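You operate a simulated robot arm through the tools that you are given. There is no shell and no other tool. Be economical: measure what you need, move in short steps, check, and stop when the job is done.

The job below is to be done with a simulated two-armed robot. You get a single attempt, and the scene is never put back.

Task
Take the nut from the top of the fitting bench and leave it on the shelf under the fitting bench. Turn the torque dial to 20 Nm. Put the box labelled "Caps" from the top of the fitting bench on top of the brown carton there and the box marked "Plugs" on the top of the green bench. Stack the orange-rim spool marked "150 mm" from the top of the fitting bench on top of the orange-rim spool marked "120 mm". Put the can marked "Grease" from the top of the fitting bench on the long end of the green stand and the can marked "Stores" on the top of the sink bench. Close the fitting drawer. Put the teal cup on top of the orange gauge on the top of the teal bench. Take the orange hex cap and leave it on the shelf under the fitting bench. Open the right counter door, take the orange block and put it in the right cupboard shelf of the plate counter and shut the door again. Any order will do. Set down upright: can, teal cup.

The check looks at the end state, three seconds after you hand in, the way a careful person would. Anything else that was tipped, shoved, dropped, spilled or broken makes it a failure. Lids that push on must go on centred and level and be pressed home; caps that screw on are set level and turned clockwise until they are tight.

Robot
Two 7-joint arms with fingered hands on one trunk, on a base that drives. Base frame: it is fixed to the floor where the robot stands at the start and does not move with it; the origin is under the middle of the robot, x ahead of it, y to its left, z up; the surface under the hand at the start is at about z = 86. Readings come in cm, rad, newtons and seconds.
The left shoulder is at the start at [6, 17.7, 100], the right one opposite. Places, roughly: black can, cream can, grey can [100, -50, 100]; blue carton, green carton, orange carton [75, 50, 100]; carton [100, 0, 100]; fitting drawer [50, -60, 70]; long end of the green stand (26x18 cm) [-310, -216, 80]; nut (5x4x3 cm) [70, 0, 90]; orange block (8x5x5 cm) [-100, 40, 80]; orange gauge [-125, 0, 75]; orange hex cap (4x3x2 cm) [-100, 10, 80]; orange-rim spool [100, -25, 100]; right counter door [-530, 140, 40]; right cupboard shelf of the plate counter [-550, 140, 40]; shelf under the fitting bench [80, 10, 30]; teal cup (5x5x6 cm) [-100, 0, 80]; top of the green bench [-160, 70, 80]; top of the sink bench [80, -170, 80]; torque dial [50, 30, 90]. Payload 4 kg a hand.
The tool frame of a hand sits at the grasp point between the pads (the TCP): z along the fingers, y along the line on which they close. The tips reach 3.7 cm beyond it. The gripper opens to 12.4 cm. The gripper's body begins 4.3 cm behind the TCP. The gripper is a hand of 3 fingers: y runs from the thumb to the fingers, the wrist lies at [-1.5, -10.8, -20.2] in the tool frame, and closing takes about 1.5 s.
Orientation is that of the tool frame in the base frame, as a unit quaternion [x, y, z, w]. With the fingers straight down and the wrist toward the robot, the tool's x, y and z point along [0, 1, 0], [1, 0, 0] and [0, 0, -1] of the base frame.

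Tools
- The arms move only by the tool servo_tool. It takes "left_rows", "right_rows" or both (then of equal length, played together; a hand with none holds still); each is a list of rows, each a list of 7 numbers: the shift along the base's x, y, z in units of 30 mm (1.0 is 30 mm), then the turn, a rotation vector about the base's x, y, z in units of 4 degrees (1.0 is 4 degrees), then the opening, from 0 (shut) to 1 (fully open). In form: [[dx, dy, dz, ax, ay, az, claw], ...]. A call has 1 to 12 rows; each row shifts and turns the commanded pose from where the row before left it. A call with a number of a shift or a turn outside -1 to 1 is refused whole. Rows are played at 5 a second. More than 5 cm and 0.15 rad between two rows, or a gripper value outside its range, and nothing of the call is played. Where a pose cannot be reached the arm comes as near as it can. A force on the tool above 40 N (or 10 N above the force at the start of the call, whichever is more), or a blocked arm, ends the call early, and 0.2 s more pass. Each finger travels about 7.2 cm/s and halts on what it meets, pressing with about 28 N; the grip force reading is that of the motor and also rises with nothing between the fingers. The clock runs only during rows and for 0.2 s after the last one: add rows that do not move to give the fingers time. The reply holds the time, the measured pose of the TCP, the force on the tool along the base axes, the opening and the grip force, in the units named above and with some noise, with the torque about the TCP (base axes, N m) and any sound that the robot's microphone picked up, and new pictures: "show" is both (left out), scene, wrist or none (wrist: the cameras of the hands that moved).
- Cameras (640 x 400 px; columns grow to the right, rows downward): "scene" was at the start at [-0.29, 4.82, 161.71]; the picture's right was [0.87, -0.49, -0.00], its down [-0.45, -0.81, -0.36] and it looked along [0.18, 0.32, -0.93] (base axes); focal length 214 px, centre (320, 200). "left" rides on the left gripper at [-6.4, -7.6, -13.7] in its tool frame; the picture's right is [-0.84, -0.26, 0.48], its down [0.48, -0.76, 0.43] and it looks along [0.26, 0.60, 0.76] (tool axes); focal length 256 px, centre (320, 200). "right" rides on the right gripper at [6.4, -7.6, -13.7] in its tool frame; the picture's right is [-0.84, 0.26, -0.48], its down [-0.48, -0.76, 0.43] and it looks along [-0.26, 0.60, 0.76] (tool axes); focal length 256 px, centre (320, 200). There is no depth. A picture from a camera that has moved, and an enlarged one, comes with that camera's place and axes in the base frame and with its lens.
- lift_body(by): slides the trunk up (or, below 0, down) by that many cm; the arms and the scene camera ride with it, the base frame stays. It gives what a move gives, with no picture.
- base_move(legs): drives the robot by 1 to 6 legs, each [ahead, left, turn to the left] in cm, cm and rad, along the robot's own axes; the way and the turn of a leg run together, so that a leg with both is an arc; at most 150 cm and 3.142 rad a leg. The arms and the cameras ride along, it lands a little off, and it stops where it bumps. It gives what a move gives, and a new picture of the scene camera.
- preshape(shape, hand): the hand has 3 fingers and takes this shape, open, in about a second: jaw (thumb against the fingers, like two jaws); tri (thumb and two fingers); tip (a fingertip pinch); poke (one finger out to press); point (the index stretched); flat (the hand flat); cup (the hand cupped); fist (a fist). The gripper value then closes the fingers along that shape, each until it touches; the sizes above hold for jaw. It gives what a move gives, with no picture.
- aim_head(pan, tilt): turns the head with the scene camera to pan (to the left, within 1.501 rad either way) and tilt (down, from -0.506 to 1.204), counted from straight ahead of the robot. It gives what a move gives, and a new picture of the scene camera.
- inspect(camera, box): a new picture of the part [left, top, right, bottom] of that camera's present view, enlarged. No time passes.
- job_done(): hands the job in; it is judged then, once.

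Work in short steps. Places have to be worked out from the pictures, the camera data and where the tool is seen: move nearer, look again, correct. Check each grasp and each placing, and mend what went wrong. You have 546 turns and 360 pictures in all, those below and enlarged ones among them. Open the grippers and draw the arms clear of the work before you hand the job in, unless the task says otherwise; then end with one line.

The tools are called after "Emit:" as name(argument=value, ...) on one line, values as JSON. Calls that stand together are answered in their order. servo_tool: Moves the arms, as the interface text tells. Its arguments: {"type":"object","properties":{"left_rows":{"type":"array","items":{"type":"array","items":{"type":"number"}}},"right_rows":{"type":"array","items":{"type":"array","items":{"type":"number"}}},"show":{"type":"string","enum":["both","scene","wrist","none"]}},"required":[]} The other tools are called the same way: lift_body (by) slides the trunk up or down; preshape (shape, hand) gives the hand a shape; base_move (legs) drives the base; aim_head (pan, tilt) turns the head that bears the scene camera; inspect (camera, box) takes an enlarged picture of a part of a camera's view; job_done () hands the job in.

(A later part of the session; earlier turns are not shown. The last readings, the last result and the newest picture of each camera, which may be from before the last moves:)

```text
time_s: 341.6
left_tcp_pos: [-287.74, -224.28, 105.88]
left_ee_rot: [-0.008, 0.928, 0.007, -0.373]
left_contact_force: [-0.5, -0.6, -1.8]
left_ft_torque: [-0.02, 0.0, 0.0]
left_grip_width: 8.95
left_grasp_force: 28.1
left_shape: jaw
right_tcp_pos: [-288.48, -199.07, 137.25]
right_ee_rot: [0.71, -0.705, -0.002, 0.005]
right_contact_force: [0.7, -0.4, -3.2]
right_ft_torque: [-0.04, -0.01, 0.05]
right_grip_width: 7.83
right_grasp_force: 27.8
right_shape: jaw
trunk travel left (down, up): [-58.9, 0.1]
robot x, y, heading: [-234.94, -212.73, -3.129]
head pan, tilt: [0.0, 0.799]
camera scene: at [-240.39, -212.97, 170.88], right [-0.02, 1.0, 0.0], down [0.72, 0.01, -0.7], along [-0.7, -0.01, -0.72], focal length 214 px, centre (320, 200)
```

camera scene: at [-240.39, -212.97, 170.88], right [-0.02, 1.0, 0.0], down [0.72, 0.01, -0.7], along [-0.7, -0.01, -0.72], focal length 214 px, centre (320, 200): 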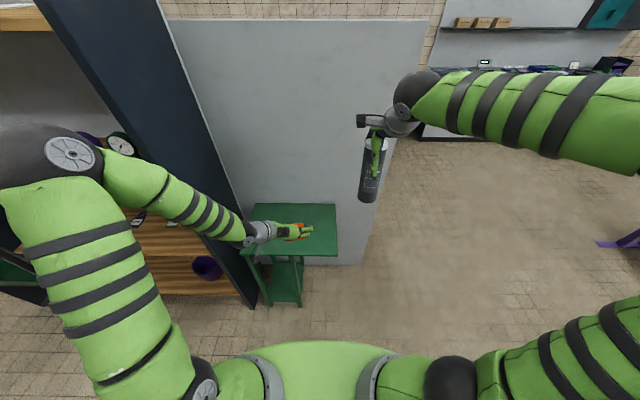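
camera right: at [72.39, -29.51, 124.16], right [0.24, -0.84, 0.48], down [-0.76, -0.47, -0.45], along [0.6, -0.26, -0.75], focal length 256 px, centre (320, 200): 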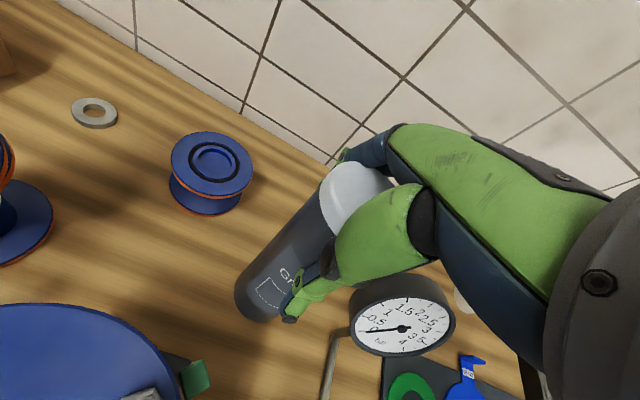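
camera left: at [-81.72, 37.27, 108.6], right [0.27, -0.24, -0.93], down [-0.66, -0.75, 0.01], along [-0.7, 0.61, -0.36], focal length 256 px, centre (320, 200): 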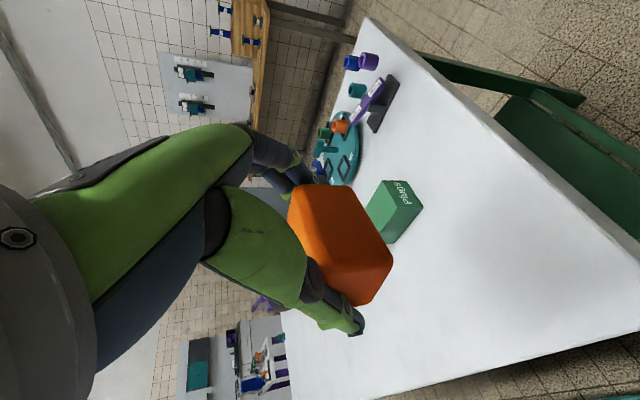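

I move the left hand aside and carry the can over the stand's long end.

Emit:
servo_tool(left_rows=[[0.3, -1, 0.5, 0, 0, 0, 0], [0.3, -1, 0.5, 0, 0, 0, 0], [0.3, -1, 0.5, 0, 0, 0, 0], [0, 0, 0, 0, 0, 0, 0], [0, 0, 0, 0, 0, 0, 0], [0, 0, 0, 0, 0, 0, 0], [0, 0, 0, 0, 0, 0, 0], [0, 0, 0, 0, 0, 0, 0], [0, 0, 0, 0, 0, 0, 0], [0, 0, 0, 0, 0, 0, 0]], right_rows=[[-0.3, 0, 0, 0, 0, 0, 0], [-0.5, 0, 0, 0, 0, 0, 0], [-0.7, -0.4, 0, 0, 0, 0, 0], [-0.8, -0.9, 0, 0, 0, 0, 0], [-0.9, -0.9, -0.3, 0, 0, 0, 0], [-0.9, -0.9, -0.5, 0, 0, 0, 0], [-0.9, -0.9, -1, 0, 0, 0, 0], [-0.9, -0.8, -1, 0, 0, 0, 0], [-0.9, -0.7, -1, 0, 0, 0, 0], [0, 0, -1, 0, 0, 0, 0]], show="both")

```text
time_s: 343.8
left_tcp_pos: [-285.29, -233.43, 110.58]
left_ee_rot: [-0.009, 0.928, 0.007, -0.373]
left_contact_force: [-0.2, -0.4, -2.4]
left_ft_torque: [-0.04, -0.01, 0.01]
left_grip_width: 8.95
left_grasp_force: 27.6
left_shape: jaw
right_tcp_pos: [-308.86, -215.68, 122.8]
right_ee_rot: [0.709, -0.705, -0.002, 0.005]
right_contact_force: [0.5, -0.4, -2.5]
right_ft_torque: [-0.04, -0.05, -0.01]
right_grip_width: 7.84
right_grasp_force: 28.3
right_shape: jaw
trunk travel left (down, up): [-58.9, 0.1]
robot x, y, heading: [-235.25, -213.19, -3.127]
head pan, tilt: [0.0, 0.799]
camera scene: at [-240.36, -212.94, 170.88], right [-0.02, 1.0, 0.0], down [0.72, 0.01, -0.7], along [-0.7, -0.01, -0.72], focal length 214 px, centre (320, 200)
camera right: at [-300.97, -221.81, 136.6], right [-0.26, 0.84, 0.48], down [0.75, 0.48, -0.45], along [-0.61, 0.25, -0.76], focal length 256 px, centre (320, 200)
camera left: at [-270.79, -241.08, 115.84], right [0.27, -0.24, -0.93], down [-0.64, -0.77, 0.01], along [-0.72, 0.6, -0.36], focal length 256 px, centre (320, 200)
```

scene: 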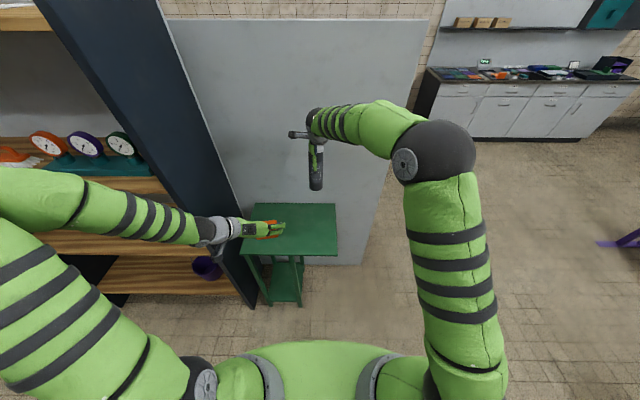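
right: 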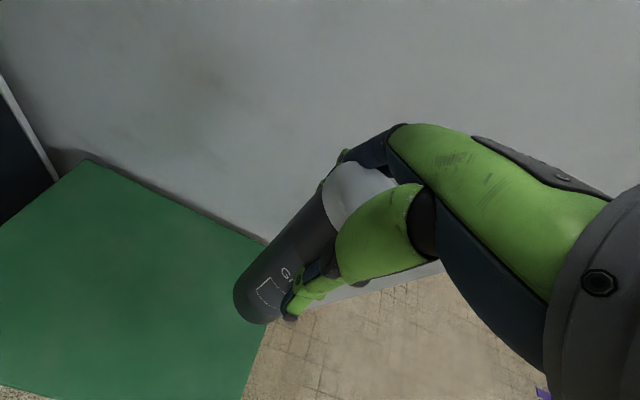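
left: 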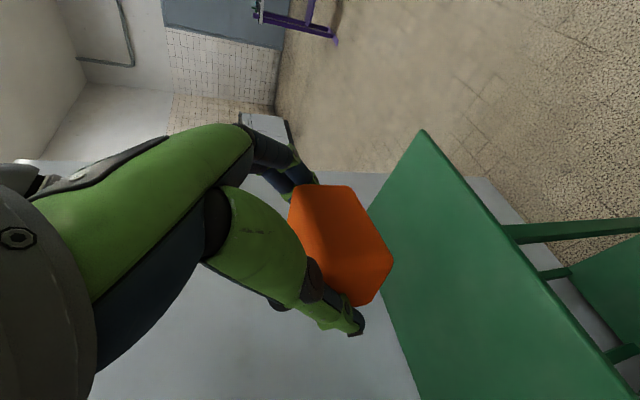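

The landing spot is ~9 cm inside the edge, mid long end. I lower to contact.

Emit:
servo_tool(right_rows=[[0, 0, -1, 0, 0, 0, 0], [0, 0, -1, 0, 0, 0, 0], [0, 0, -1, 0, 0, 0, 0], [0, 0, -1, 0, 0, 0, 0], [0, 0, -1, 0, 0, 0, 0], [0, 0, -1, 0, 0, 0, 0], [0, 0, -1, 0, 0, 0, 0], [0, 0, -1, 0, 0, 0, 0], [0, 0, -0.4, 0, 0, 0, 0], [0, 0, 0, 0, 0, 0, 0]], show="wrist")

Emit:
inspect(camera="scene", box=[230, 120, 390, 260])

```text
time_s: 346.0
left_tcp_pos: [-285.28, -233.44, 110.6]
left_ee_rot: [-0.009, 0.928, 0.007, -0.373]
left_contact_force: [-0.4, -0.2, -2.0]
left_ft_torque: [0.0, -0.04, 0.02]
left_grip_width: 8.95
left_grasp_force: 27.8
left_shape: jaw
right_tcp_pos: [-308.72, -215.36, 97.7]
right_ee_rot: [0.71, -0.705, -0.002, 0.006]
right_contact_force: [-0.1, 0.5, -3.2]
right_ft_torque: [0.01, -0.03, 0.03]
right_grip_width: 7.83
right_grasp_force: 28.1
right_shape: jaw
trunk travel left (down, up): [-58.9, 0.1]
robot x, y, heading: [-235.17, -213.02, -3.124]
head pan, tilt: [0.0, 0.799]
camera right: at [-300.98, -221.54, 111.41], right [-0.26, 0.84, 0.48], down [0.75, 0.49, -0.45], along [-0.61, 0.25, -0.76], focal length 256 px, centre (320, 200)
```

right: 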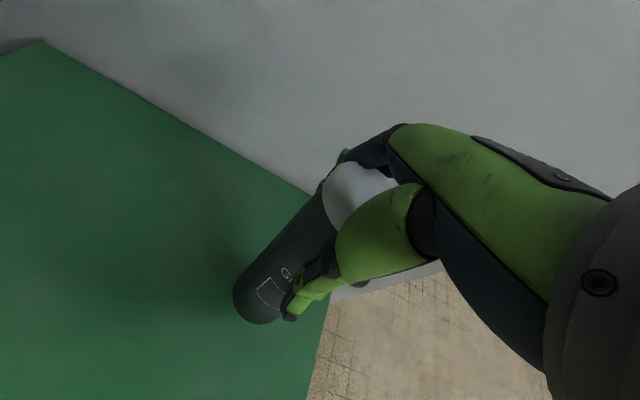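

```text
2.86 times, centred on (310, 190) of scene
camera zoom: at [-240.39, -212.98, 170.88], right [-0.02, 1.0, 0.0], down [0.72, 0.01, -0.7], along [-0.7, -0.01, -0.72], focal length 613 px, centre (349, 229)
```

zoom: 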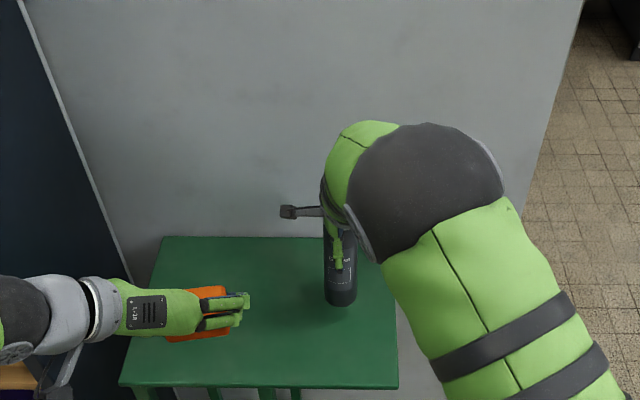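

Emit:
servo_tool(right_rows=[[0, 0, -0.35, 0, 0, 0, 0], [0, 0, -0.3, 0, 0, 0, 0], [0, 0, -0.2, 0, 0, 0, 0], [0, 0, -0.1, 0, 0, 0, 0], [0, 0, -0.1, 0, 0, 0, 0], [0, 0, -0.1, 0, 0, 0, 0]], show="none")

```text
time_s: 347.4
left_tcp_pos: [-285.08, -233.44, 110.52]
left_ee_rot: [-0.008, 0.928, 0.007, -0.373]
left_contact_force: [-0.3, 0.5, -2.3]
left_ft_torque: [-0.02, -0.01, 0.0]
left_grip_width: 8.98
left_grasp_force: 28.4
left_shape: jaw
right_tcp_pos: [-308.88, -215.55, 94.5]
right_ee_rot: [0.709, -0.705, -0.003, 0.008]
right_contact_force: [1.7, -0.3, 8.5]
right_ft_torque: [0.04, -0.03, 0.03]
right_grip_width: 7.82
right_grasp_force: 28.3
right_shape: jaw
trunk travel left (down, up): [-58.9, 0.1]
robot x, y, heading: [-235.02, -212.7, -3.129]
head pan, tilt: [0.0, 0.799]
```

Contact at z 94.5. I open and rise straight up.

Emit:
servo_tool(right_rows=[[0, 0, 0, 0, 0, 0, 0.75], [0, 0, 0, 0, 0, 0, 0.85], [0, 0, 0, 0, 0, 0, 1], [0, 0, 0, 0, 0, 0, 1], [0, 0, 0, 0, 0, 0, 1]], show="wrist")

Emit:
servo_tool(right_rows=[[0, 0, 0.5, 0, 0, 0, 1], [0, 0, 1, 0, 0, 0, 1], [0, 0, 1, 0, 0, 0, 1], [0, 0, 1, 0, 0, 0, 1], [0, 0, 1, 0, 0, 0, 1], [0, 0, 1, 0, 0, 0, 1], [0, 0, 1, 0, 0, 0, 1], [0, 0, 1, 0, 0, 0, 1], [0.8, 0.3, 1, 0, 0, 0, 1], [0.8, 0.5, 1, 0, 0, 0, 1], [0.8, 0.5, 1, 0, 0, 0, 1]], show="scene")

Emit:
inspect(camera="scene", box=[230, 150, 360, 260])

```text
time_s: 348.6
left_tcp_pos: [-285.25, -233.4, 110.6]
left_ee_rot: [-0.008, 0.928, 0.007, -0.373]
left_contact_force: [0.4, -0.7, -2.6]
left_ft_torque: [0.01, 0.01, -0.01]
left_grip_width: 8.98
left_grasp_force: 28.2
left_shape: jaw
right_tcp_pos: [-308.67, -215.44, 94.28]
right_ee_rot: [0.71, -0.704, -0.001, 0.005]
right_contact_force: [0.4, -0.6, 0.5]
right_ft_torque: [0.02, 0.0, -0.06]
right_grip_width: 12.38
right_grasp_force: 0.1
right_shape: jaw
trunk travel left (down, up): [-58.9, 0.1]
robot x, y, heading: [-235.63, -212.85, -3.127]
head pan, tilt: [0.0, 0.799]
camera right: at [-300.94, -221.65, 108.01], right [-0.26, 0.84, 0.48], down [0.75, 0.49, -0.45], along [-0.61, 0.25, -0.76], focal length 256 px, centre (320, 200)
```

right: 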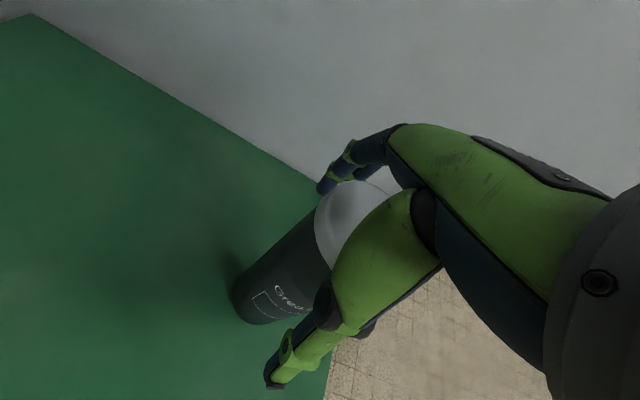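

```text
time_s: 351.0
left_tcp_pos: [-285.02, -233.55, 110.74]
left_ee_rot: [-0.008, 0.927, 0.006, -0.374]
left_contact_force: [0.0, 0.8, -2.4]
left_ft_torque: [-0.04, 0.01, 0.05]
left_grip_width: 8.97
left_grasp_force: 27.7
left_shape: jaw
right_tcp_pos: [-301.44, -211.55, 125.62]
right_ee_rot: [0.709, -0.705, -0.002, 0.005]
right_contact_force: [0.4, 0.0, 0.0]
right_ft_torque: [-0.03, 0.01, -0.01]
right_grip_width: 12.39
right_grasp_force: 0.1
right_shape: jaw
trunk travel left (down, up): [-58.9, 0.1]
robot x, y, heading: [-234.95, -212.7, -3.129]
head pan, tilt: [0.0, 0.799]
camera scene: at [-240.2, -212.91, 170.88], right [-0.02, 1.0, 0.0], down [0.72, 0.01, -0.7], along [-0.7, -0.01, -0.72], focal length 214 px, centre (320, 200)
```

scene: 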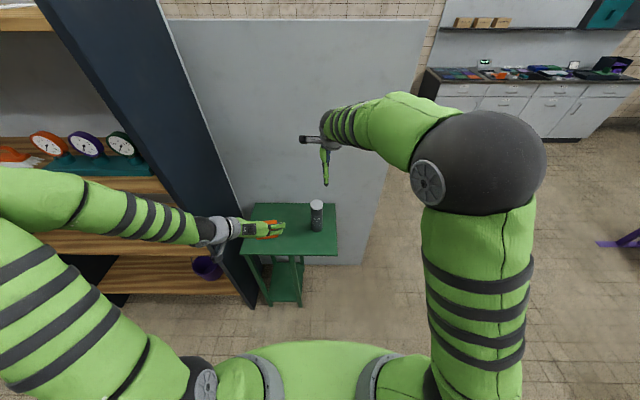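

```text
3.64 times, centred on (295, 205) of scene
camera zoom: at [-240.2, -212.91, 170.88], right [-0.02, 1.0, 0.0], down [0.72, 0.01, -0.7], along [-0.7, -0.01, -0.72], focal length 780 px, centre (411, 182)
```

zoom: 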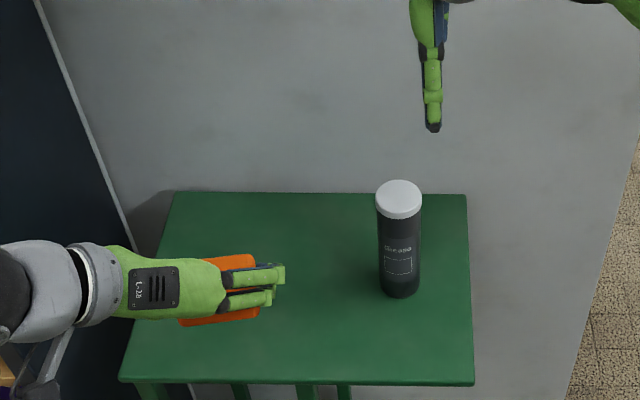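

Grease stands on the long end. I back off and route around to the plate counter.

Emit:
base_move(legs=[[-60, 0, -0.015], [0, -128, 0]])

Emit:
servo_tool(right_rows=[[1, 0, 0, 0, 0, 0, 1], [1, 0, 0, 0, 0, 0, 1], [1, 0, 0, 0, 0, 0, 1], [1, 0, 0, 0, 0, 0, 1]], left_rows=[[0, 0.8, -0.3, 0, 0, 0, 0], [0, 0.8, -0.3, 0, 0, 0, 0], [0, 0.8, -0.3, 0, 0, 0, 0], [0, 0.8, -0.3, 0, 0, 0, 0]], show="none")

Emit:
aim_head(pan=0, tilt=0.4)

```text
time_s: 360.4
left_tcp_pos: [-223.41, -103.55, 110.68]
left_ee_rot: [0.012, 0.928, 0.016, -0.372]
left_contact_force: [0.7, 0.0, -2.0]
left_ft_torque: [-0.04, -0.02, 0.02]
left_grip_width: 8.96
left_grasp_force: 28.1
left_shape: jaw
right_tcp_pos: [-238.86, -81.09, 125.6]
right_ee_rot: [-0.694, 0.72, 0.002, -0.006]
right_contact_force: [-0.6, 0.0, 0.0]
right_ft_torque: [0.0, -0.06, 0.01]
right_grip_width: 12.37
right_grasp_force: 0.1
right_shape: jaw
trunk travel left (down, up): [-58.9, 0.1]
robot x, y, heading: [-172.55, -85.06, 3.109]
head pan, tilt: [0.0, 0.799]
camera scene: at [-177.73, -84.97, 170.88], right [0.03, 1.0, 0.0], down [0.72, -0.02, -0.7], along [-0.7, 0.02, -0.72], focal length 214 px, centre (320, 200)
```

scene: 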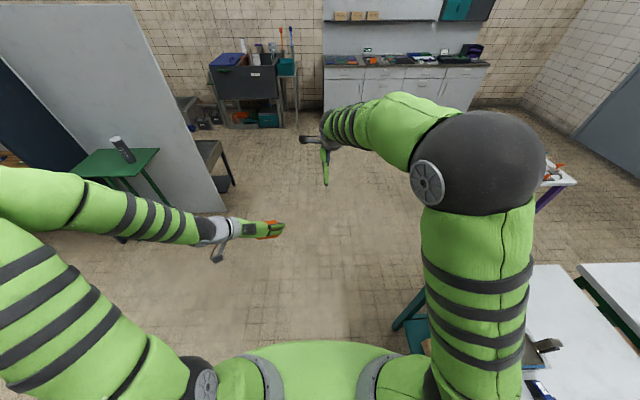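

```text
time_s: 361.4
left_tcp_pos: [-223.36, -93.89, 106.95]
left_ee_rot: [0.012, 0.928, 0.014, -0.372]
left_contact_force: [0.1, 0.3, -2.4]
left_ft_torque: [0.02, -0.03, -0.01]
left_grip_width: 8.97
left_grasp_force: 27.7
left_shape: jaw
right_tcp_pos: [-226.67, -80.78, 125.6]
right_ee_rot: [-0.694, 0.72, 0.001, -0.005]
right_contact_force: [1.0, 0.3, 0.1]
right_ft_torque: [-0.01, 0.02, 0.02]
right_grip_width: 12.39
right_grasp_force: 0.1
right_shape: jaw
trunk travel left (down, up): [-58.9, 0.1]
robot x, y, heading: [-172.58, -85.02, 3.112]
head pan, tilt: [0.0, 0.799]
```

```text
time_s: 362.3
left_tcp_pos: [-223.39, -94.02, 106.9]
left_ee_rot: [0.012, 0.928, 0.015, -0.373]
left_contact_force: [0.3, -0.1, -2.7]
left_ft_torque: [0.01, -0.02, -0.02]
left_grip_width: 8.95
left_grasp_force: 27.9
left_shape: jaw
right_tcp_pos: [-226.74, -80.89, 125.59]
right_ee_rot: [-0.694, 0.72, 0.003, -0.005]
right_contact_force: [0.0, -0.1, 0.2]
right_ft_torque: [-0.02, -0.02, 0.01]
right_grip_width: 12.36
right_grasp_force: 0.1
right_shape: jaw
trunk travel left (down, up): [-58.9, 0.1]
robot x, y, heading: [-172.64, -85.04, 3.115]
head pan, tilt: [0.0, 0.4]
camera scene: at [-178.92, -84.98, 174.38], right [0.03, 1.0, 0.0], down [0.39, -0.01, -0.92], along [-0.92, 0.03, -0.39], focal length 214 px, centre (320, 200)
```

scene: 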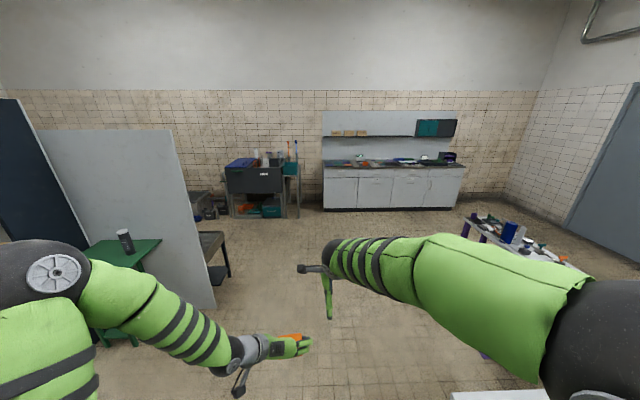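

Emit:
inspect(camera="scene", box=[310, 100, 480, 220])

```text
3.33 times, centred on (395, 160) of scene
camera zoom: at [-178.92, -84.98, 174.38], right [0.03, 1.0, 0.0], down [0.39, -0.01, -0.92], along [-0.92, 0.03, -0.39], focal length 715 px, centre (70, 333)
```

zoom: 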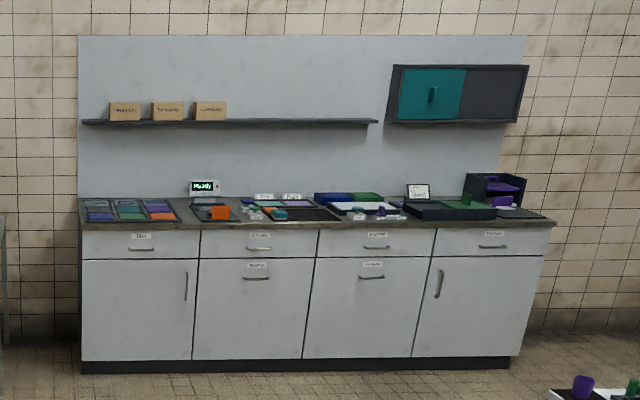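

The right door (y≈112–174, z≈10–66) has a vertical handle near y 118, z≈52, hinged on its right. I drive around to it.

Emit:
base_move(legs=[[130, 0, 0.013], [130, 0, 0.013]])

Emit:
aim_head(pan=-0.8, tilt=0.5)

```text
time_s: 375.0
left_tcp_pos: [-484.95, -90.16, 106.94]
left_ee_rot: [0.004, 0.928, 0.013, -0.373]
left_contact_force: [-0.2, 0.2, -2.4]
left_ft_torque: [-0.01, -0.04, -0.02]
left_grip_width: 8.97
left_grasp_force: 28.0
left_shape: jaw
right_tcp_pos: [-488.5, -77.13, 125.63]
right_ee_rot: [-0.7, 0.714, 0.002, -0.006]
right_contact_force: [0.2, -0.6, -0.2]
right_ft_torque: [-0.01, -0.01, -0.03]
right_grip_width: 12.38
right_grasp_force: 0.0
right_shape: jaw
trunk travel left (down, up): [-58.9, 0.1]
robot x, y, heading: [-434.26, -80.61, 3.126]
head pan, tilt: [0.0, 0.4]
camera scene: at [-440.62, -80.34, 174.39], right [0.01, 1.0, 0.0], down [0.39, 0.0, -0.92], along [-0.92, 0.01, -0.39], focal length 214 px, centre (320, 200)
```

scene: 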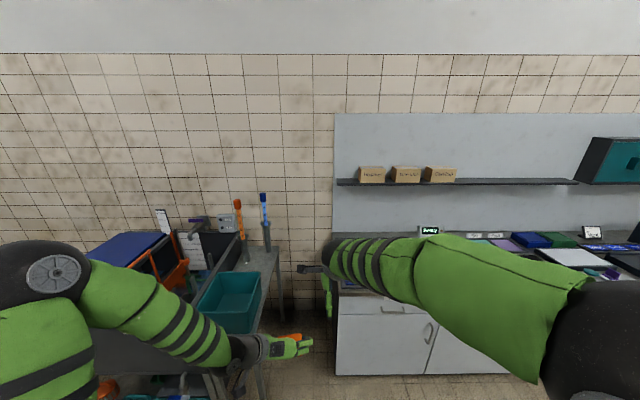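

```text
time_s: 376.1
left_tcp_pos: [-484.83, -90.31, 106.97]
left_ee_rot: [0.003, 0.928, 0.011, -0.372]
left_contact_force: [-0.3, 0.3, -2.3]
left_ft_torque: [-0.03, -0.01, 0.0]
left_grip_width: 8.95
left_grasp_force: 28.1
left_shape: jaw
right_tcp_pos: [-488.54, -77.14, 125.55]
right_ee_rot: [-0.7, 0.714, 0.002, -0.006]
right_contact_force: [-0.1, 0.9, -0.7]
right_ft_torque: [-0.02, 0.05, -0.03]
right_grip_width: 12.38
right_grasp_force: 0.1
right_shape: jaw
trunk travel left (down, up): [-58.9, 0.1]
robot x, y, heading: [-434.34, -80.31, 3.135]
head pan, tilt: [-0.799, 0.499]
camera scene: at [-437.59, -73.85, 173.48], right [0.72, 0.69, 0.0], down [0.33, -0.35, -0.88], along [-0.61, 0.64, -0.48], focal length 214 px, centre (320, 200)
```

scene: 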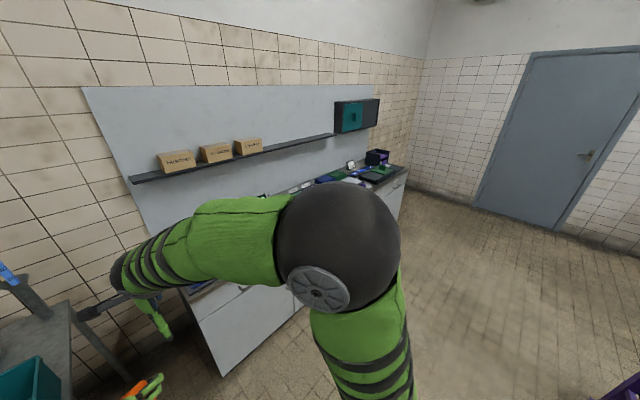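

Floor to the right is clear. I slide right toward the door.

Emit:
base_move(legs=[[0, -90, 0], [0, -85, 0]])

Emit:
aim_head(pan=-0.3, tilt=0.8)

```text
time_s: 384.9
left_tcp_pos: [-484.36, 82.99, 106.94]
left_ee_rot: [-0.003, 0.928, 0.009, -0.373]
left_contact_force: [-0.9, -0.6, -1.3]
left_ft_torque: [0.0, 0.01, -0.01]
left_grip_width: 8.96
left_grasp_force: 27.7
left_shape: jaw
right_tcp_pos: [-488.16, 96.16, 125.53]
right_ee_rot: [-0.705, 0.709, 0.002, -0.005]
right_contact_force: [-0.2, 0.2, 0.8]
right_ft_torque: [-0.04, -0.01, 0.02]
right_grip_width: 12.41
right_grasp_force: 0.1
right_shape: jaw
trunk travel left (down, up): [-58.9, 0.1]
robot x, y, heading: [-433.64, 93.89, -3.138]
head pan, tilt: [-0.799, 0.499]
camera scene: at [-437.24, 100.09, 173.47], right [0.71, 0.7, 0.0], down [0.33, -0.34, -0.88], along [-0.61, 0.63, -0.48], focal length 214 px, centre (320, 200)
```

scene: 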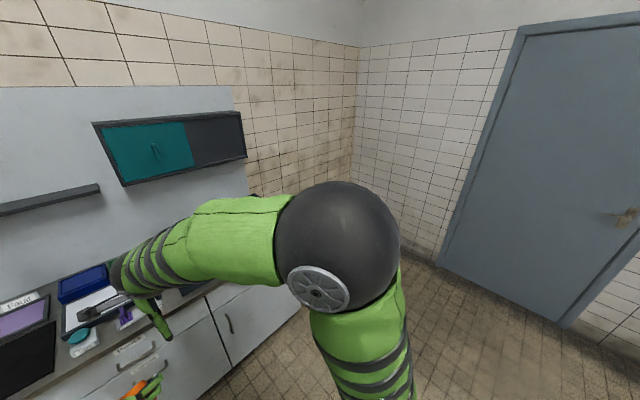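

```text
time_s: 385.9
left_tcp_pos: [-484.29, 83.0, 106.99]
left_ee_rot: [-0.003, 0.928, 0.01, -0.373]
left_contact_force: [0.7, 0.8, -1.9]
left_ft_torque: [-0.02, -0.01, -0.02]
left_grip_width: 8.97
left_grasp_force: 28.2
left_shape: jaw
right_tcp_pos: [-488.09, 96.06, 125.56]
right_ee_rot: [-0.705, 0.709, 0.001, -0.006]
right_contact_force: [0.0, 0.0, -0.3]
right_ft_torque: [-0.01, -0.01, -0.01]
right_grip_width: 12.41
right_grasp_force: 0.2
right_shape: jaw
trunk travel left (down, up): [-58.9, 0.1]
robot x, y, heading: [-433.46, 93.78, -3.141]
head pan, tilt: [-0.3, 0.799]
camera scene: at [-438.59, 95.89, 170.88], right [0.29, 0.96, 0.0], down [0.69, -0.21, -0.7], along [-0.67, 0.2, -0.72], focal length 214 px, centre (320, 200)
```

scene: 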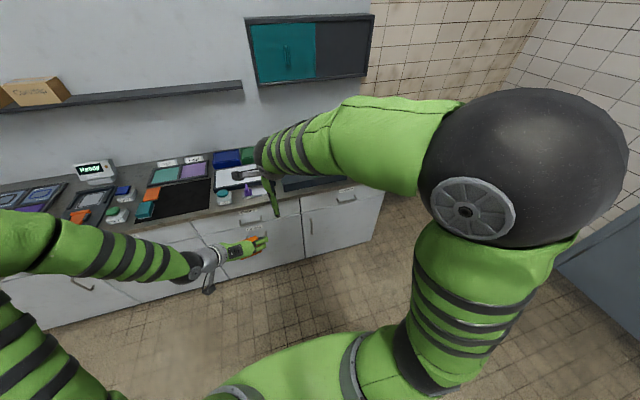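

Now I turn the right hand +90° about vertical and pitch it forward, mirroring the left.

Emit:
servo_tool(right_rows=[[0.3, 0.4, 0, 0, 0, 1, 1], [0.3, 0.4, 0, 0, 0, 1, 1], [0.3, 0.4, 0, 0, 0, 1, 1], [0, 0.4, 0, 0, 0, 1, 1], [0, 0.4, 0, 0, 0, 1, 1], [0, 0.4, 0, 0, 0, 1, 1], [0, 0, 0, 0, 0, 1, 1], [0, 0, 0, 0, 0, 1, 1], [0, 0, 0, 0, 0, 1, 1], [0, 0, 0, 0, 0, 1, 1], [0, 0, 0, 0, 0, 1, 1], [0, 0, 0, 0, 0, 1, 1]], show="none")

Emit:
servo_tool(right_rows=[[0, 0, 0, 0, 0, 1, 1], [0, 0, 0, 0, 0, 1, 1], [0, 0, 0, 0, 0, 1, 1], [0, 0, 0, 0, 0, 1, 1], [0, 0, 0, 0, 0, 1, 1], [0, 0, 0, 0, 0, 1, 1], [0, 0, 0, 0, 0, 1, 1], [0, 0, 0, 0, 0, 1, 1], [0, 0, 0, 0, 0, 1, 1], [0, 0, 0, 0, 0, 1, 1], [0, 0, 0, 0, 0, 0.5, 1]], show="none")

Emit:
servo_tool(right_rows=[[0, 0, 0, 0, 1, 0, 1], [0, 0, 0, 0, 1, 0, 1], [0, 0, 0, 0, 1, 0, 1], [0, 0, 0, 0, 1, 0, 1], [0, 0, 0, 0, 1, 0, 1], [0, 0, 0, 0, 1, 0, 1], [0, 0, 0, 0, 1, 0, 1], [0, 0, 0, 0, 1, 0, 1], [0, 0, 0, 0, 1, 0, 1], [0, 0, 0, 0, 1, 0, 1], [0, 0, 0, 0, 1, 0, 1], [0, 0, 0, 0, 1, 0, 1]], show="none")

Emit:
lift_body(by=-40)

Emit:
aim_head(pan=-0.4, tilt=0.6)

```text
time_s: 388.5
left_tcp_pos: [-484.29, 83.05, 106.96]
left_ee_rot: [-0.003, 0.927, 0.009, -0.374]
left_contact_force: [0.5, -0.6, -1.7]
left_ft_torque: [0.0, 0.03, 0.0]
left_grip_width: 8.96
left_grasp_force: 28.2
left_shape: jaw
right_tcp_pos: [-485.46, 103.38, 125.62]
right_ee_rot: [0.933, -0.36, 0.0, 0.006]
right_contact_force: [-0.6, 0.4, -0.9]
right_ft_torque: [-0.01, -0.02, 0.0]
right_grip_width: 12.39
right_grasp_force: 0.1
right_shape: jaw
trunk travel left (down, up): [-58.9, 0.1]
robot x, y, heading: [-433.77, 93.51, -3.139]
head pan, tilt: [-0.3, 0.799]
```

```text
time_s: 390.9
left_tcp_pos: [-484.38, 83.17, 106.86]
left_ee_rot: [-0.003, 0.928, 0.01, -0.373]
left_contact_force: [-0.2, 0.5, -1.7]
left_ft_torque: [0.01, 0.0, -0.02]
left_grip_width: 8.95
left_grasp_force: 28.5
left_shape: jaw
right_tcp_pos: [-485.44, 103.32, 125.55]
right_ee_rot: [1.0, -0.002, 0.003, 0.005]
right_contact_force: [0.2, -1.0, -0.3]
right_ft_torque: [0.02, 0.0, 0.01]
right_grip_width: 12.36
right_grasp_force: 0.1
right_shape: jaw
trunk travel left (down, up): [-58.9, 0.1]
robot x, y, heading: [-433.89, 93.34, -3.14]
head pan, tilt: [-0.3, 0.799]
```

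```text
time_s: 393.5
left_tcp_pos: [-484.33, 83.08, 107.04]
left_ee_rot: [-0.003, 0.928, 0.009, -0.372]
left_contact_force: [1.0, 0.5, -1.5]
left_ft_torque: [0.0, -0.01, 0.0]
left_grip_width: 8.92
left_grasp_force: 28.0
left_shape: jaw
right_tcp_pos: [-485.54, 102.84, 124.48]
right_ee_rot: [0.929, 0.006, -0.371, 0.0]
right_contact_force: [-0.3, -0.2, -0.2]
right_ft_torque: [0.02, 0.01, 0.02]
right_grip_width: 12.39
right_grasp_force: 0.1
right_shape: jaw
right hand out of reach, approached as far as the arm can: row 12
trunk travel left (down, up): [-58.9, 0.1]
robot x, y, heading: [-434.06, 93.54, -3.142]
head pan, tilt: [-0.3, 0.799]
```

```text
time_s: 397.3
left_tcp_pos: [-484.29, 82.97, 66.93]
left_ee_rot: [-0.002, 0.928, 0.01, -0.372]
left_contact_force: [-0.5, 0.0, -2.5]
left_ft_torque: [-0.04, 0.0, -0.01]
left_grip_width: 8.94
left_grasp_force: 28.1
left_shape: jaw
right_tcp_pos: [-485.51, 102.88, 84.49]
right_ee_rot: [0.928, 0.006, -0.372, 0.0]
right_contact_force: [0.3, -0.1, 0.0]
right_ft_torque: [0.02, 0.0, -0.01]
right_grip_width: 12.39
right_grasp_force: 0.0
right_shape: jaw
trunk travel left (down, up): [-18.9, 40.1]
robot x, y, heading: [-433.48, 93.56, -3.14]
head pan, tilt: [-0.3, 0.799]
```

```text
time_s: 398.0
left_tcp_pos: [-484.34, 83.13, 66.97]
left_ee_rot: [-0.002, 0.928, 0.01, -0.373]
left_contact_force: [0.0, -0.2, -1.4]
left_ft_torque: [-0.03, 0.0, 0.01]
left_grip_width: 8.96
left_grasp_force: 27.9
left_shape: jaw
right_tcp_pos: [-485.34, 102.82, 84.49]
right_ee_rot: [0.929, 0.005, -0.371, -0.001]
right_contact_force: [-0.4, 0.1, 0.2]
right_ft_torque: [0.0, 0.02, -0.01]
right_grip_width: 12.37
right_grasp_force: 0.0
right_shape: jaw
trunk travel left (down, up): [-18.9, 40.1]
robot x, y, heading: [-433.74, 93.51, -3.142]
head pan, tilt: [-0.4, 0.6]
camera scene: at [-439.02, 96.94, 132.56], right [0.39, 0.92, 0.0], down [0.52, -0.22, -0.82], along [-0.76, 0.32, -0.57], focal length 214 px, centre (320, 200)
```

scene: 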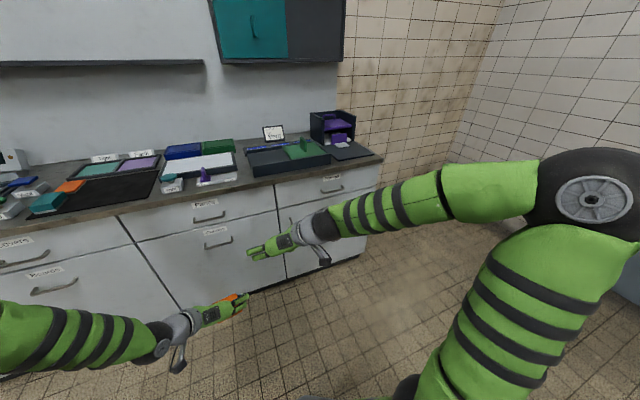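

Emit:
inspect(camera="right", box=[0, 0, 640, 400])

Emit:
inspect(camera="scene", box=[220, 170, 400, 300])

```text
1.00 times, centred on (320, 200) of right (not enlarged: the box is as wide or as high as the picture)
camera zoom: at [-471.41, 110.59, 90.06], right [-0.27, -0.26, 0.93], down [-0.66, 0.75, 0.02], along [-0.7, -0.6, -0.38], focal length 256 px, centre (320, 200)
```

zoom: 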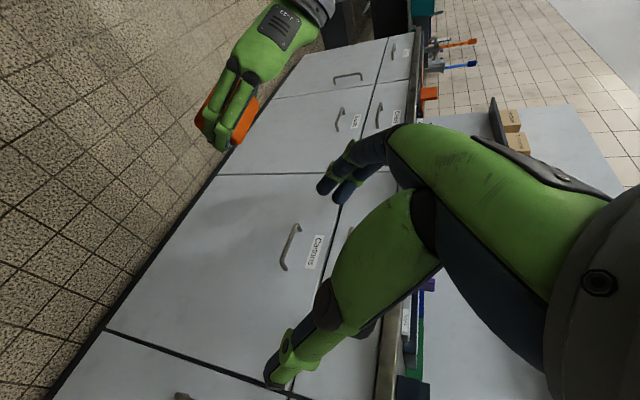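

```text
3.08 times, centred on (310, 235) of scene
camera zoom: at [-439.02, 96.94, 132.56], right [0.39, 0.92, 0.0], down [0.52, -0.22, -0.82], along [-0.76, 0.32, -0.57], focal length 660 px, centre (351, 92)
```

zoom: 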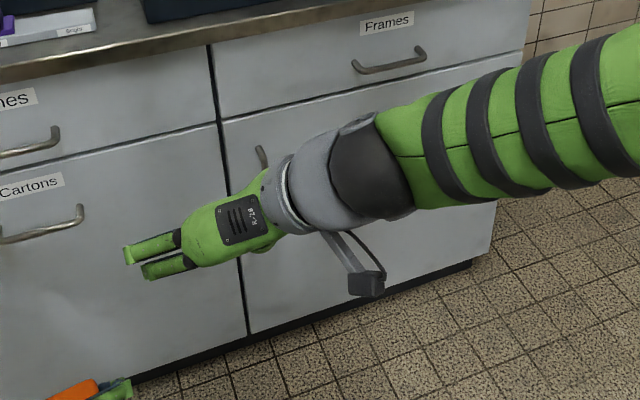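

Handle is at y≈116.5, top at z≈61. I lower a little more, drive 18 cm forward and bring the right hand in line.

Emit:
lift_body(by=-12)

Emit:
base_move(legs=[[16, 0, 0]])

Emit:
servo_tool(right_rows=[[0, 0.5, -0.7, 0, 0, 0, 1], [0, 0.5, -0.7, 0, 0, 0, 1], [0, 0.5, -0.7, 0, 0, 0, 1], [0, 0.5, -0.7, 0, 0, 0, 1], [0, 0.5, -0.7, 0, 0, 0, 1], [0, 0.5, -0.7, 0, 0, 0, 0.7], [0, 0.5, -0.6, 0, 0, 0, 0.7], [0, 0.5, -0.6, 0, 0, 0, 0.7]], show="both")

```text
time_s: 399.5
left_tcp_pos: [-484.21, 83.03, 54.91]
left_ee_rot: [-0.002, 0.928, 0.009, -0.373]
left_contact_force: [-0.1, 1.0, -2.8]
left_ft_torque: [-0.01, 0.01, 0.0]
left_grip_width: 8.97
left_grasp_force: 28.2
left_shape: jaw
right_tcp_pos: [-485.53, 102.85, 72.51]
right_ee_rot: [0.929, 0.005, -0.37, -0.001]
right_contact_force: [1.1, -0.1, -0.4]
right_ft_torque: [-0.02, 0.02, 0.01]
right_grip_width: 12.4
right_grasp_force: 0.0
right_shape: jaw
trunk travel left (down, up): [-6.9, 52.1]
robot x, y, heading: [-433.73, 93.65, -3.135]
head pan, tilt: [-0.4, 0.6]
```

```text
time_s: 400.9
left_tcp_pos: [-500.21, 82.87, 54.82]
left_ee_rot: [-0.003, 0.928, 0.008, -0.373]
left_contact_force: [-0.8, 0.0, -1.6]
left_ft_torque: [-0.07, 0.02, 0.03]
left_grip_width: 8.96
left_grasp_force: 27.9
left_shape: jaw
right_tcp_pos: [-501.41, 102.56, 72.4]
right_ee_rot: [0.928, 0.007, -0.371, -0.001]
right_contact_force: [-0.3, 0.0, -1.1]
right_ft_torque: [-0.01, -0.04, -0.04]
right_grip_width: 12.36
right_grasp_force: 0.1
right_shape: jaw
trunk travel left (down, up): [-6.9, 52.1]
robot x, y, heading: [-449.65, 93.54, -3.137]
head pan, tilt: [-0.4, 0.6]
camera scene: at [-454.97, 96.86, 120.57], right [0.38, 0.92, 0.0], down [0.52, -0.22, -0.83], along [-0.76, 0.32, -0.56], focal length 214 px, centre (320, 200)
```

scene: 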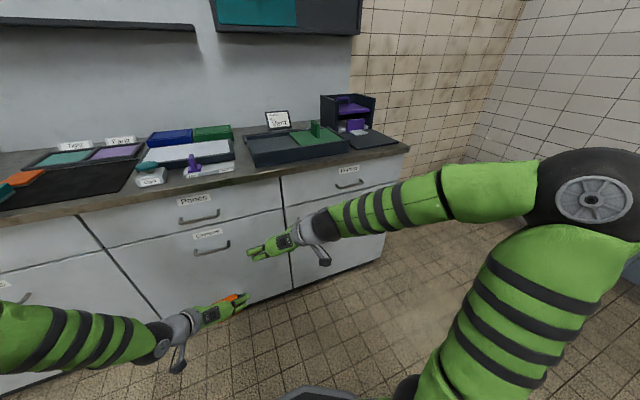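

```text
time_s: 402.8
left_tcp_pos: [-500.19, 82.83, 54.92]
left_ee_rot: [-0.004, 0.928, 0.009, -0.373]
left_contact_force: [-0.2, 0.2, -1.5]
left_ft_torque: [-0.02, -0.01, -0.03]
left_grip_width: 8.97
left_grasp_force: 28.1
left_shape: jaw
right_tcp_pos: [-501.21, 114.38, 56.41]
right_ee_rot: [0.928, 0.006, -0.372, 0.0]
right_contact_force: [-0.7, 0.0, 0.1]
right_ft_torque: [0.03, -0.01, 0.0]
right_grip_width: 8.73
right_grasp_force: 0.2
right_shape: jaw
right hand out of reach, approached as far as the arm can: row 1
trunk travel left (down, up): [-6.9, 52.1]
robot x, y, heading: [-449.7, 93.65, -3.134]
head pan, tilt: [-0.4, 0.6]
camera scene: at [-454.97, 96.85, 120.57], right [0.38, 0.92, 0.0], down [0.52, -0.22, -0.83], along [-0.76, 0.32, -0.56], focal length 214 px, centre (320, 200)
camera right: at [-487.26, 122.14, 61.92], right [-0.27, -0.27, 0.93], down [-0.66, 0.75, 0.02], along [-0.7, -0.6, -0.38], focal length 256 px, centre (320, 200)
```

scene: 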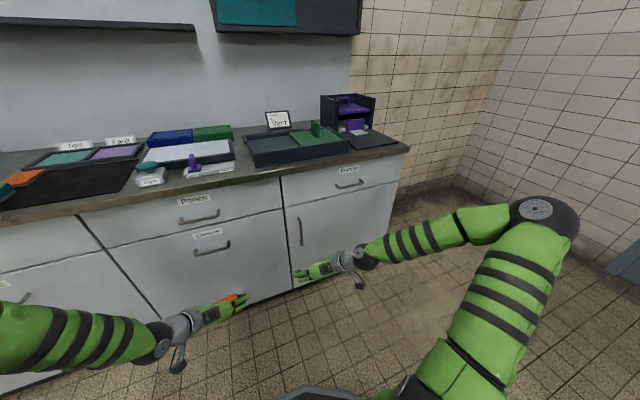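
right: 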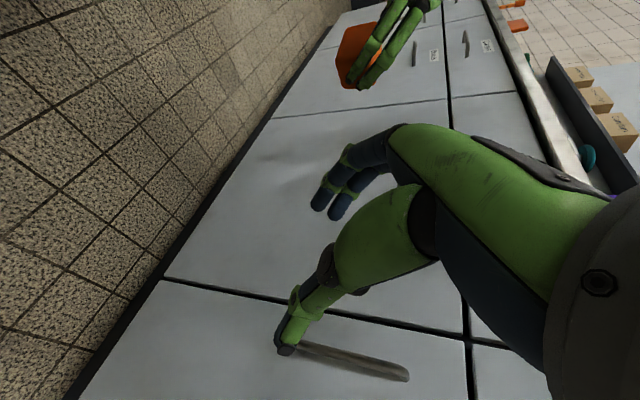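

The handle bar is at (−524,116.0), z 47–62. I line up and approach to within a few cm.

Emit:
servo_tool(right_rows=[[0, 0.28, -0.2, 0, 0, 0, 0.7], [0, 0.28, -0.2, 0, 0, 0, 0.7], [-1, 0, 0, 0, 0, 0, 0.7], [-1, 0, 0, 0, 0, 0, 0.7], [-1, 0, 0, 0, 0, 0, 0.7], [-1, 0, 0, 0, 0, 0, 0.7], [-1, 0, 0, 0, 0, 0, 0.7], [-0.5, 0, 0, 0, 0, 0, 0.7]], show="both")

Emit:
inspect(camera="scene", box=[260, 190, 380, 290])

```text
time_s: 404.6
left_tcp_pos: [-500.31, 82.91, 55.11]
left_ee_rot: [-0.004, 0.928, 0.009, -0.373]
left_contact_force: [0.4, -0.7, -1.7]
left_ft_torque: [-0.02, 0.03, -0.01]
left_grip_width: 8.96
left_grasp_force: 27.7
left_shape: jaw
right_tcp_pos: [-517.77, 116.04, 55.19]
right_ee_rot: [0.929, 0.007, -0.371, -0.001]
right_contact_force: [0.0, 0.2, 0.0]
right_ft_torque: [-0.02, 0.02, 0.03]
right_grip_width: 8.73
right_grasp_force: 0.2
right_shape: jaw
trunk travel left (down, up): [-6.9, 52.1]
robot x, y, heading: [-449.99, 93.8, -3.139]
head pan, tilt: [-0.4, 0.6]
camera scene: at [-454.97, 96.86, 120.57], right [0.38, 0.92, 0.0], down [0.52, -0.22, -0.83], along [-0.76, 0.32, -0.56], focal length 214 px, centre (320, 200)
camera right: at [-503.87, 123.83, 60.72], right [-0.27, -0.27, 0.93], down [-0.66, 0.75, 0.02], along [-0.7, -0.6, -0.38], focal length 256 px, centre (320, 200)
```

scene: 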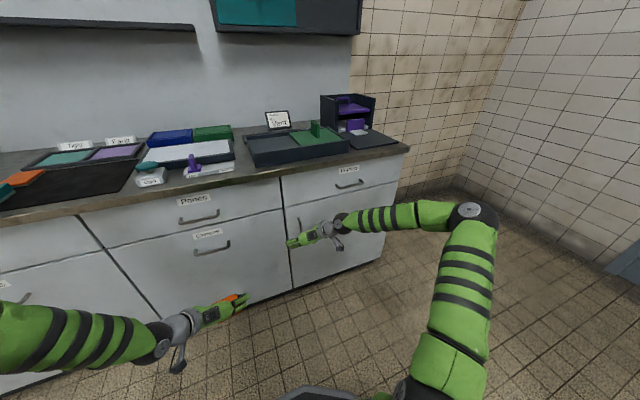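
right: 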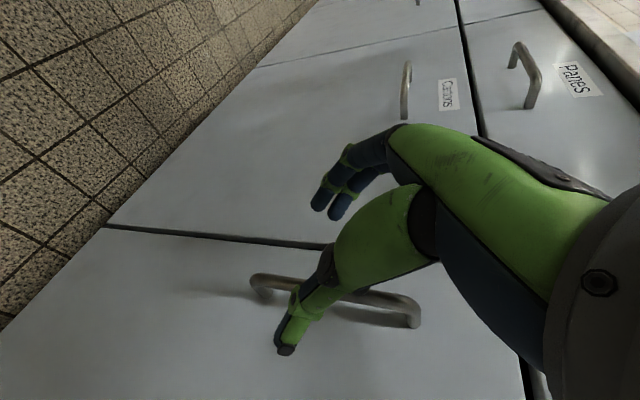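

```text
4.00 times, centred on (320, 240) of scene
camera zoom: at [-454.97, 96.86, 120.57], right [0.38, 0.92, 0.0], down [0.52, -0.22, -0.83], along [-0.76, 0.32, -0.56], focal length 858 px, centre (320, 40)
```

zoom: 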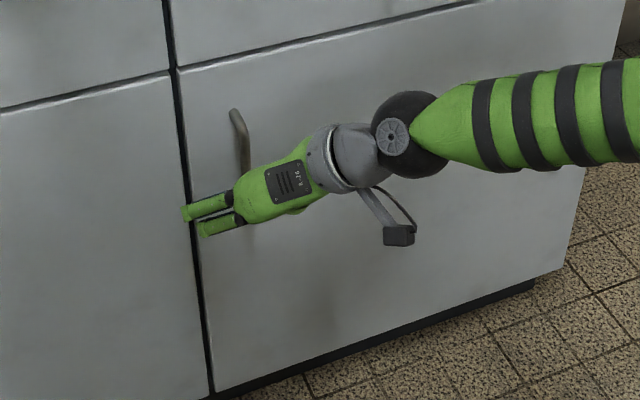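

The bar lies right between the fingers. I advance 4.8 cm and close on it.

Emit:
servo_tool(right_rows=[[-0.6, 0.05, 0, 0, 0, 0, 0.7], [-0.6, 0.05, 0, 0, 0, 0, 0.7], [-0.4, 0, 0, 0, 0, 0, 0.7], [0, 0, 0, 0, 0, 0, 0.3], [0, 0, 0, 0, 0, 0, 0], [0, 0, 0, 0, 0, 0, 0], [0, 0, 0, 0, 0, 0, 0], [0, 0, 0, 0, 0, 0, 0], [0, 0, 0, 0, 0, 0, 0]], show="wrist")

```text
time_s: 406.6
left_tcp_pos: [-500.2, 82.95, 54.81]
left_ee_rot: [-0.004, 0.928, 0.009, -0.373]
left_contact_force: [0.1, -0.8, -2.6]
left_ft_torque: [-0.01, -0.02, 0.02]
left_grip_width: 8.96
left_grasp_force: 27.7
left_shape: jaw
right_tcp_pos: [-522.72, 116.54, 55.12]
right_ee_rot: [0.929, 0.007, -0.371, -0.001]
right_contact_force: [-1.7, 11.9, 3.6]
right_ft_torque: [-0.27, 0.17, 0.0]
right_grip_width: 1.13
right_grasp_force: 27.7
right_shape: jaw
trunk travel left (down, up): [-6.9, 52.1]
robot x, y, heading: [-449.35, 93.58, -3.139]
head pan, tilt: [-0.4, 0.6]
camera right: at [-508.64, 124.25, 60.73], right [-0.27, -0.27, 0.93], down [-0.66, 0.75, 0.02], along [-0.7, -0.6, -0.38], focal length 256 px, centre (320, 200)
```

right: 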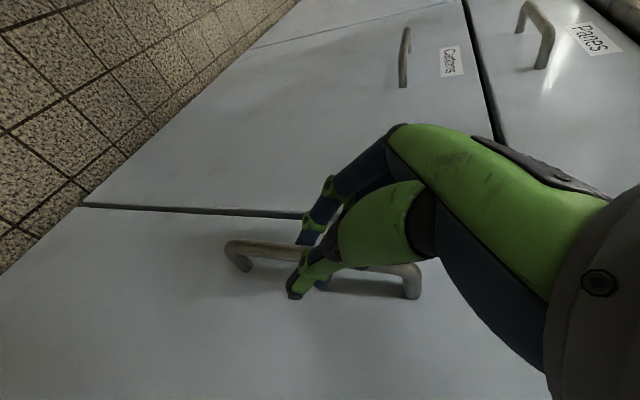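

Gripping the bar. I pull along the door's arc (hinge ≈(−529,174)).

Emit:
servo_tool(right_rows=[[0.5, 0.05, 0, 0, 0, 0.3, 0], [0.9, 0.12, 0, 0, 0, 0.6, 0], [0.92, 0.17, 0, 0, 0, 0.6, 0], [0.92, 0.23, 0, 0, 0, 0.6, 0], [0.91, 0.29, 0, 0, 0, 0.6, 0]], show="both")

```text
time_s: 407.8
left_tcp_pos: [-500.24, 82.99, 54.98]
left_ee_rot: [-0.004, 0.928, 0.009, -0.372]
left_contact_force: [0.3, -0.2, -1.0]
left_ft_torque: [0.03, -0.03, 0.01]
left_grip_width: 8.95
left_grasp_force: 27.3
left_shape: jaw
right_tcp_pos: [-510.28, 118.7, 55.23]
right_ee_rot: [0.924, 0.094, -0.369, 0.034]
right_contact_force: [-6.7, 20.2, -5.0]
right_ft_torque: [-0.13, 0.07, -0.03]
right_grip_width: 1.21
right_grasp_force: 27.8
right_shape: jaw
trunk travel left (down, up): [-6.9, 52.1]
robot x, y, heading: [-449.75, 93.63, -3.137]
head pan, tilt: [-0.4, 0.6]
camera scene: at [-455.06, 96.95, 120.55], right [0.38, 0.92, 0.0], down [0.52, -0.22, -0.82], along [-0.76, 0.32, -0.57], focal length 214 px, centre (320, 200)
camera right: at [-497.88, 129.11, 60.82], right [-0.22, -0.31, 0.93], down [-0.79, 0.61, 0.02], along [-0.58, -0.72, -0.38], focal length 256 px, centre (320, 200)
```

scene: 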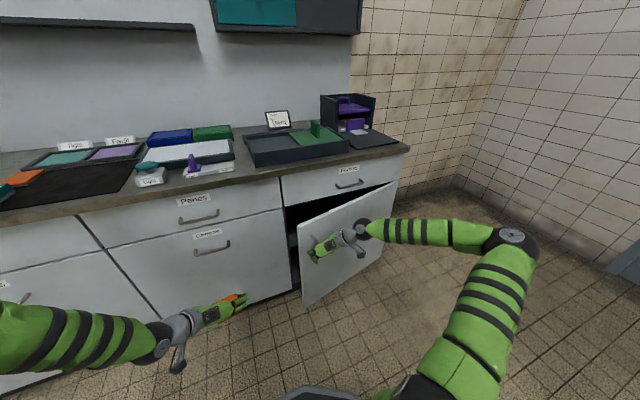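
right: 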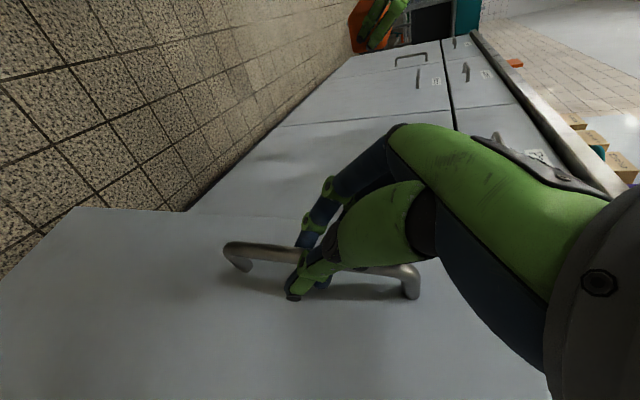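

The door is opening. The side force says the arc is a bit tighter; I continue with more +y.

Emit:
servo_tool(right_rows=[[0.85, 0.45, 0, 0, 0, 0.7, 0], [0.85, 0.42, 0, 0, 0, 0.7, 0], [0.82, 0.45, 0, 0, 0, 0.7, 0], [0.8, 0.5, 0, 0, 0, 0.7, 0]], show="both")

```text
time_s: 408.8
left_tcp_pos: [-500.22, 82.8, 54.96]
left_ee_rot: [-0.004, 0.928, 0.008, -0.373]
left_contact_force: [-0.4, 0.1, -2.6]
left_ft_torque: [0.03, 0.03, 0.0]
left_grip_width: 8.94
left_grasp_force: 27.8
left_shape: jaw
right_tcp_pos: [-500.27, 123.97, 55.32]
right_ee_rot: [0.91, 0.185, -0.364, 0.072]
right_contact_force: [1.0, -0.9, -2.4]
right_ft_torque: [-0.54, -0.11, 0.13]
right_grip_width: 0.78
right_grasp_force: 27.5
right_shape: jaw
trunk travel left (down, up): [-6.9, 52.1]
robot x, y, heading: [-449.8, 93.7, -3.134]
head pan, tilt: [-0.4, 0.6]
camera scene: at [-455.0, 96.85, 120.57], right [0.38, 0.92, 0.0], down [0.52, -0.22, -0.82], along [-0.76, 0.32, -0.57], focal length 214 px, centre (320, 200)
camera right: at [-490.11, 136.48, 60.86], right [-0.15, -0.35, 0.93], down [-0.89, 0.45, 0.02], along [-0.42, -0.82, -0.38], focal length 256 px, centre (320, 200)
```

scene: 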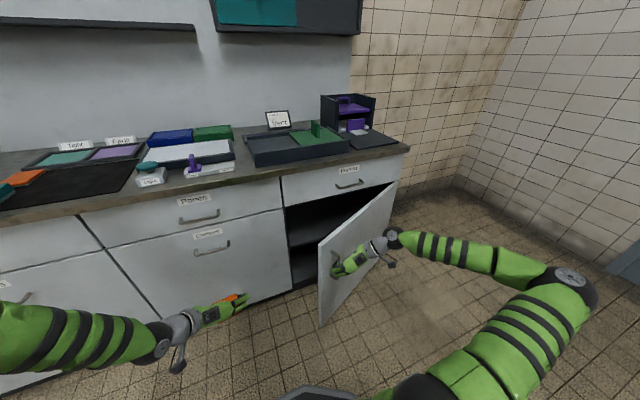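
right: 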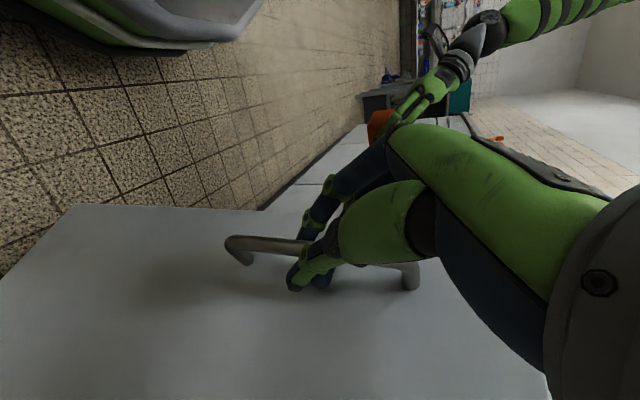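

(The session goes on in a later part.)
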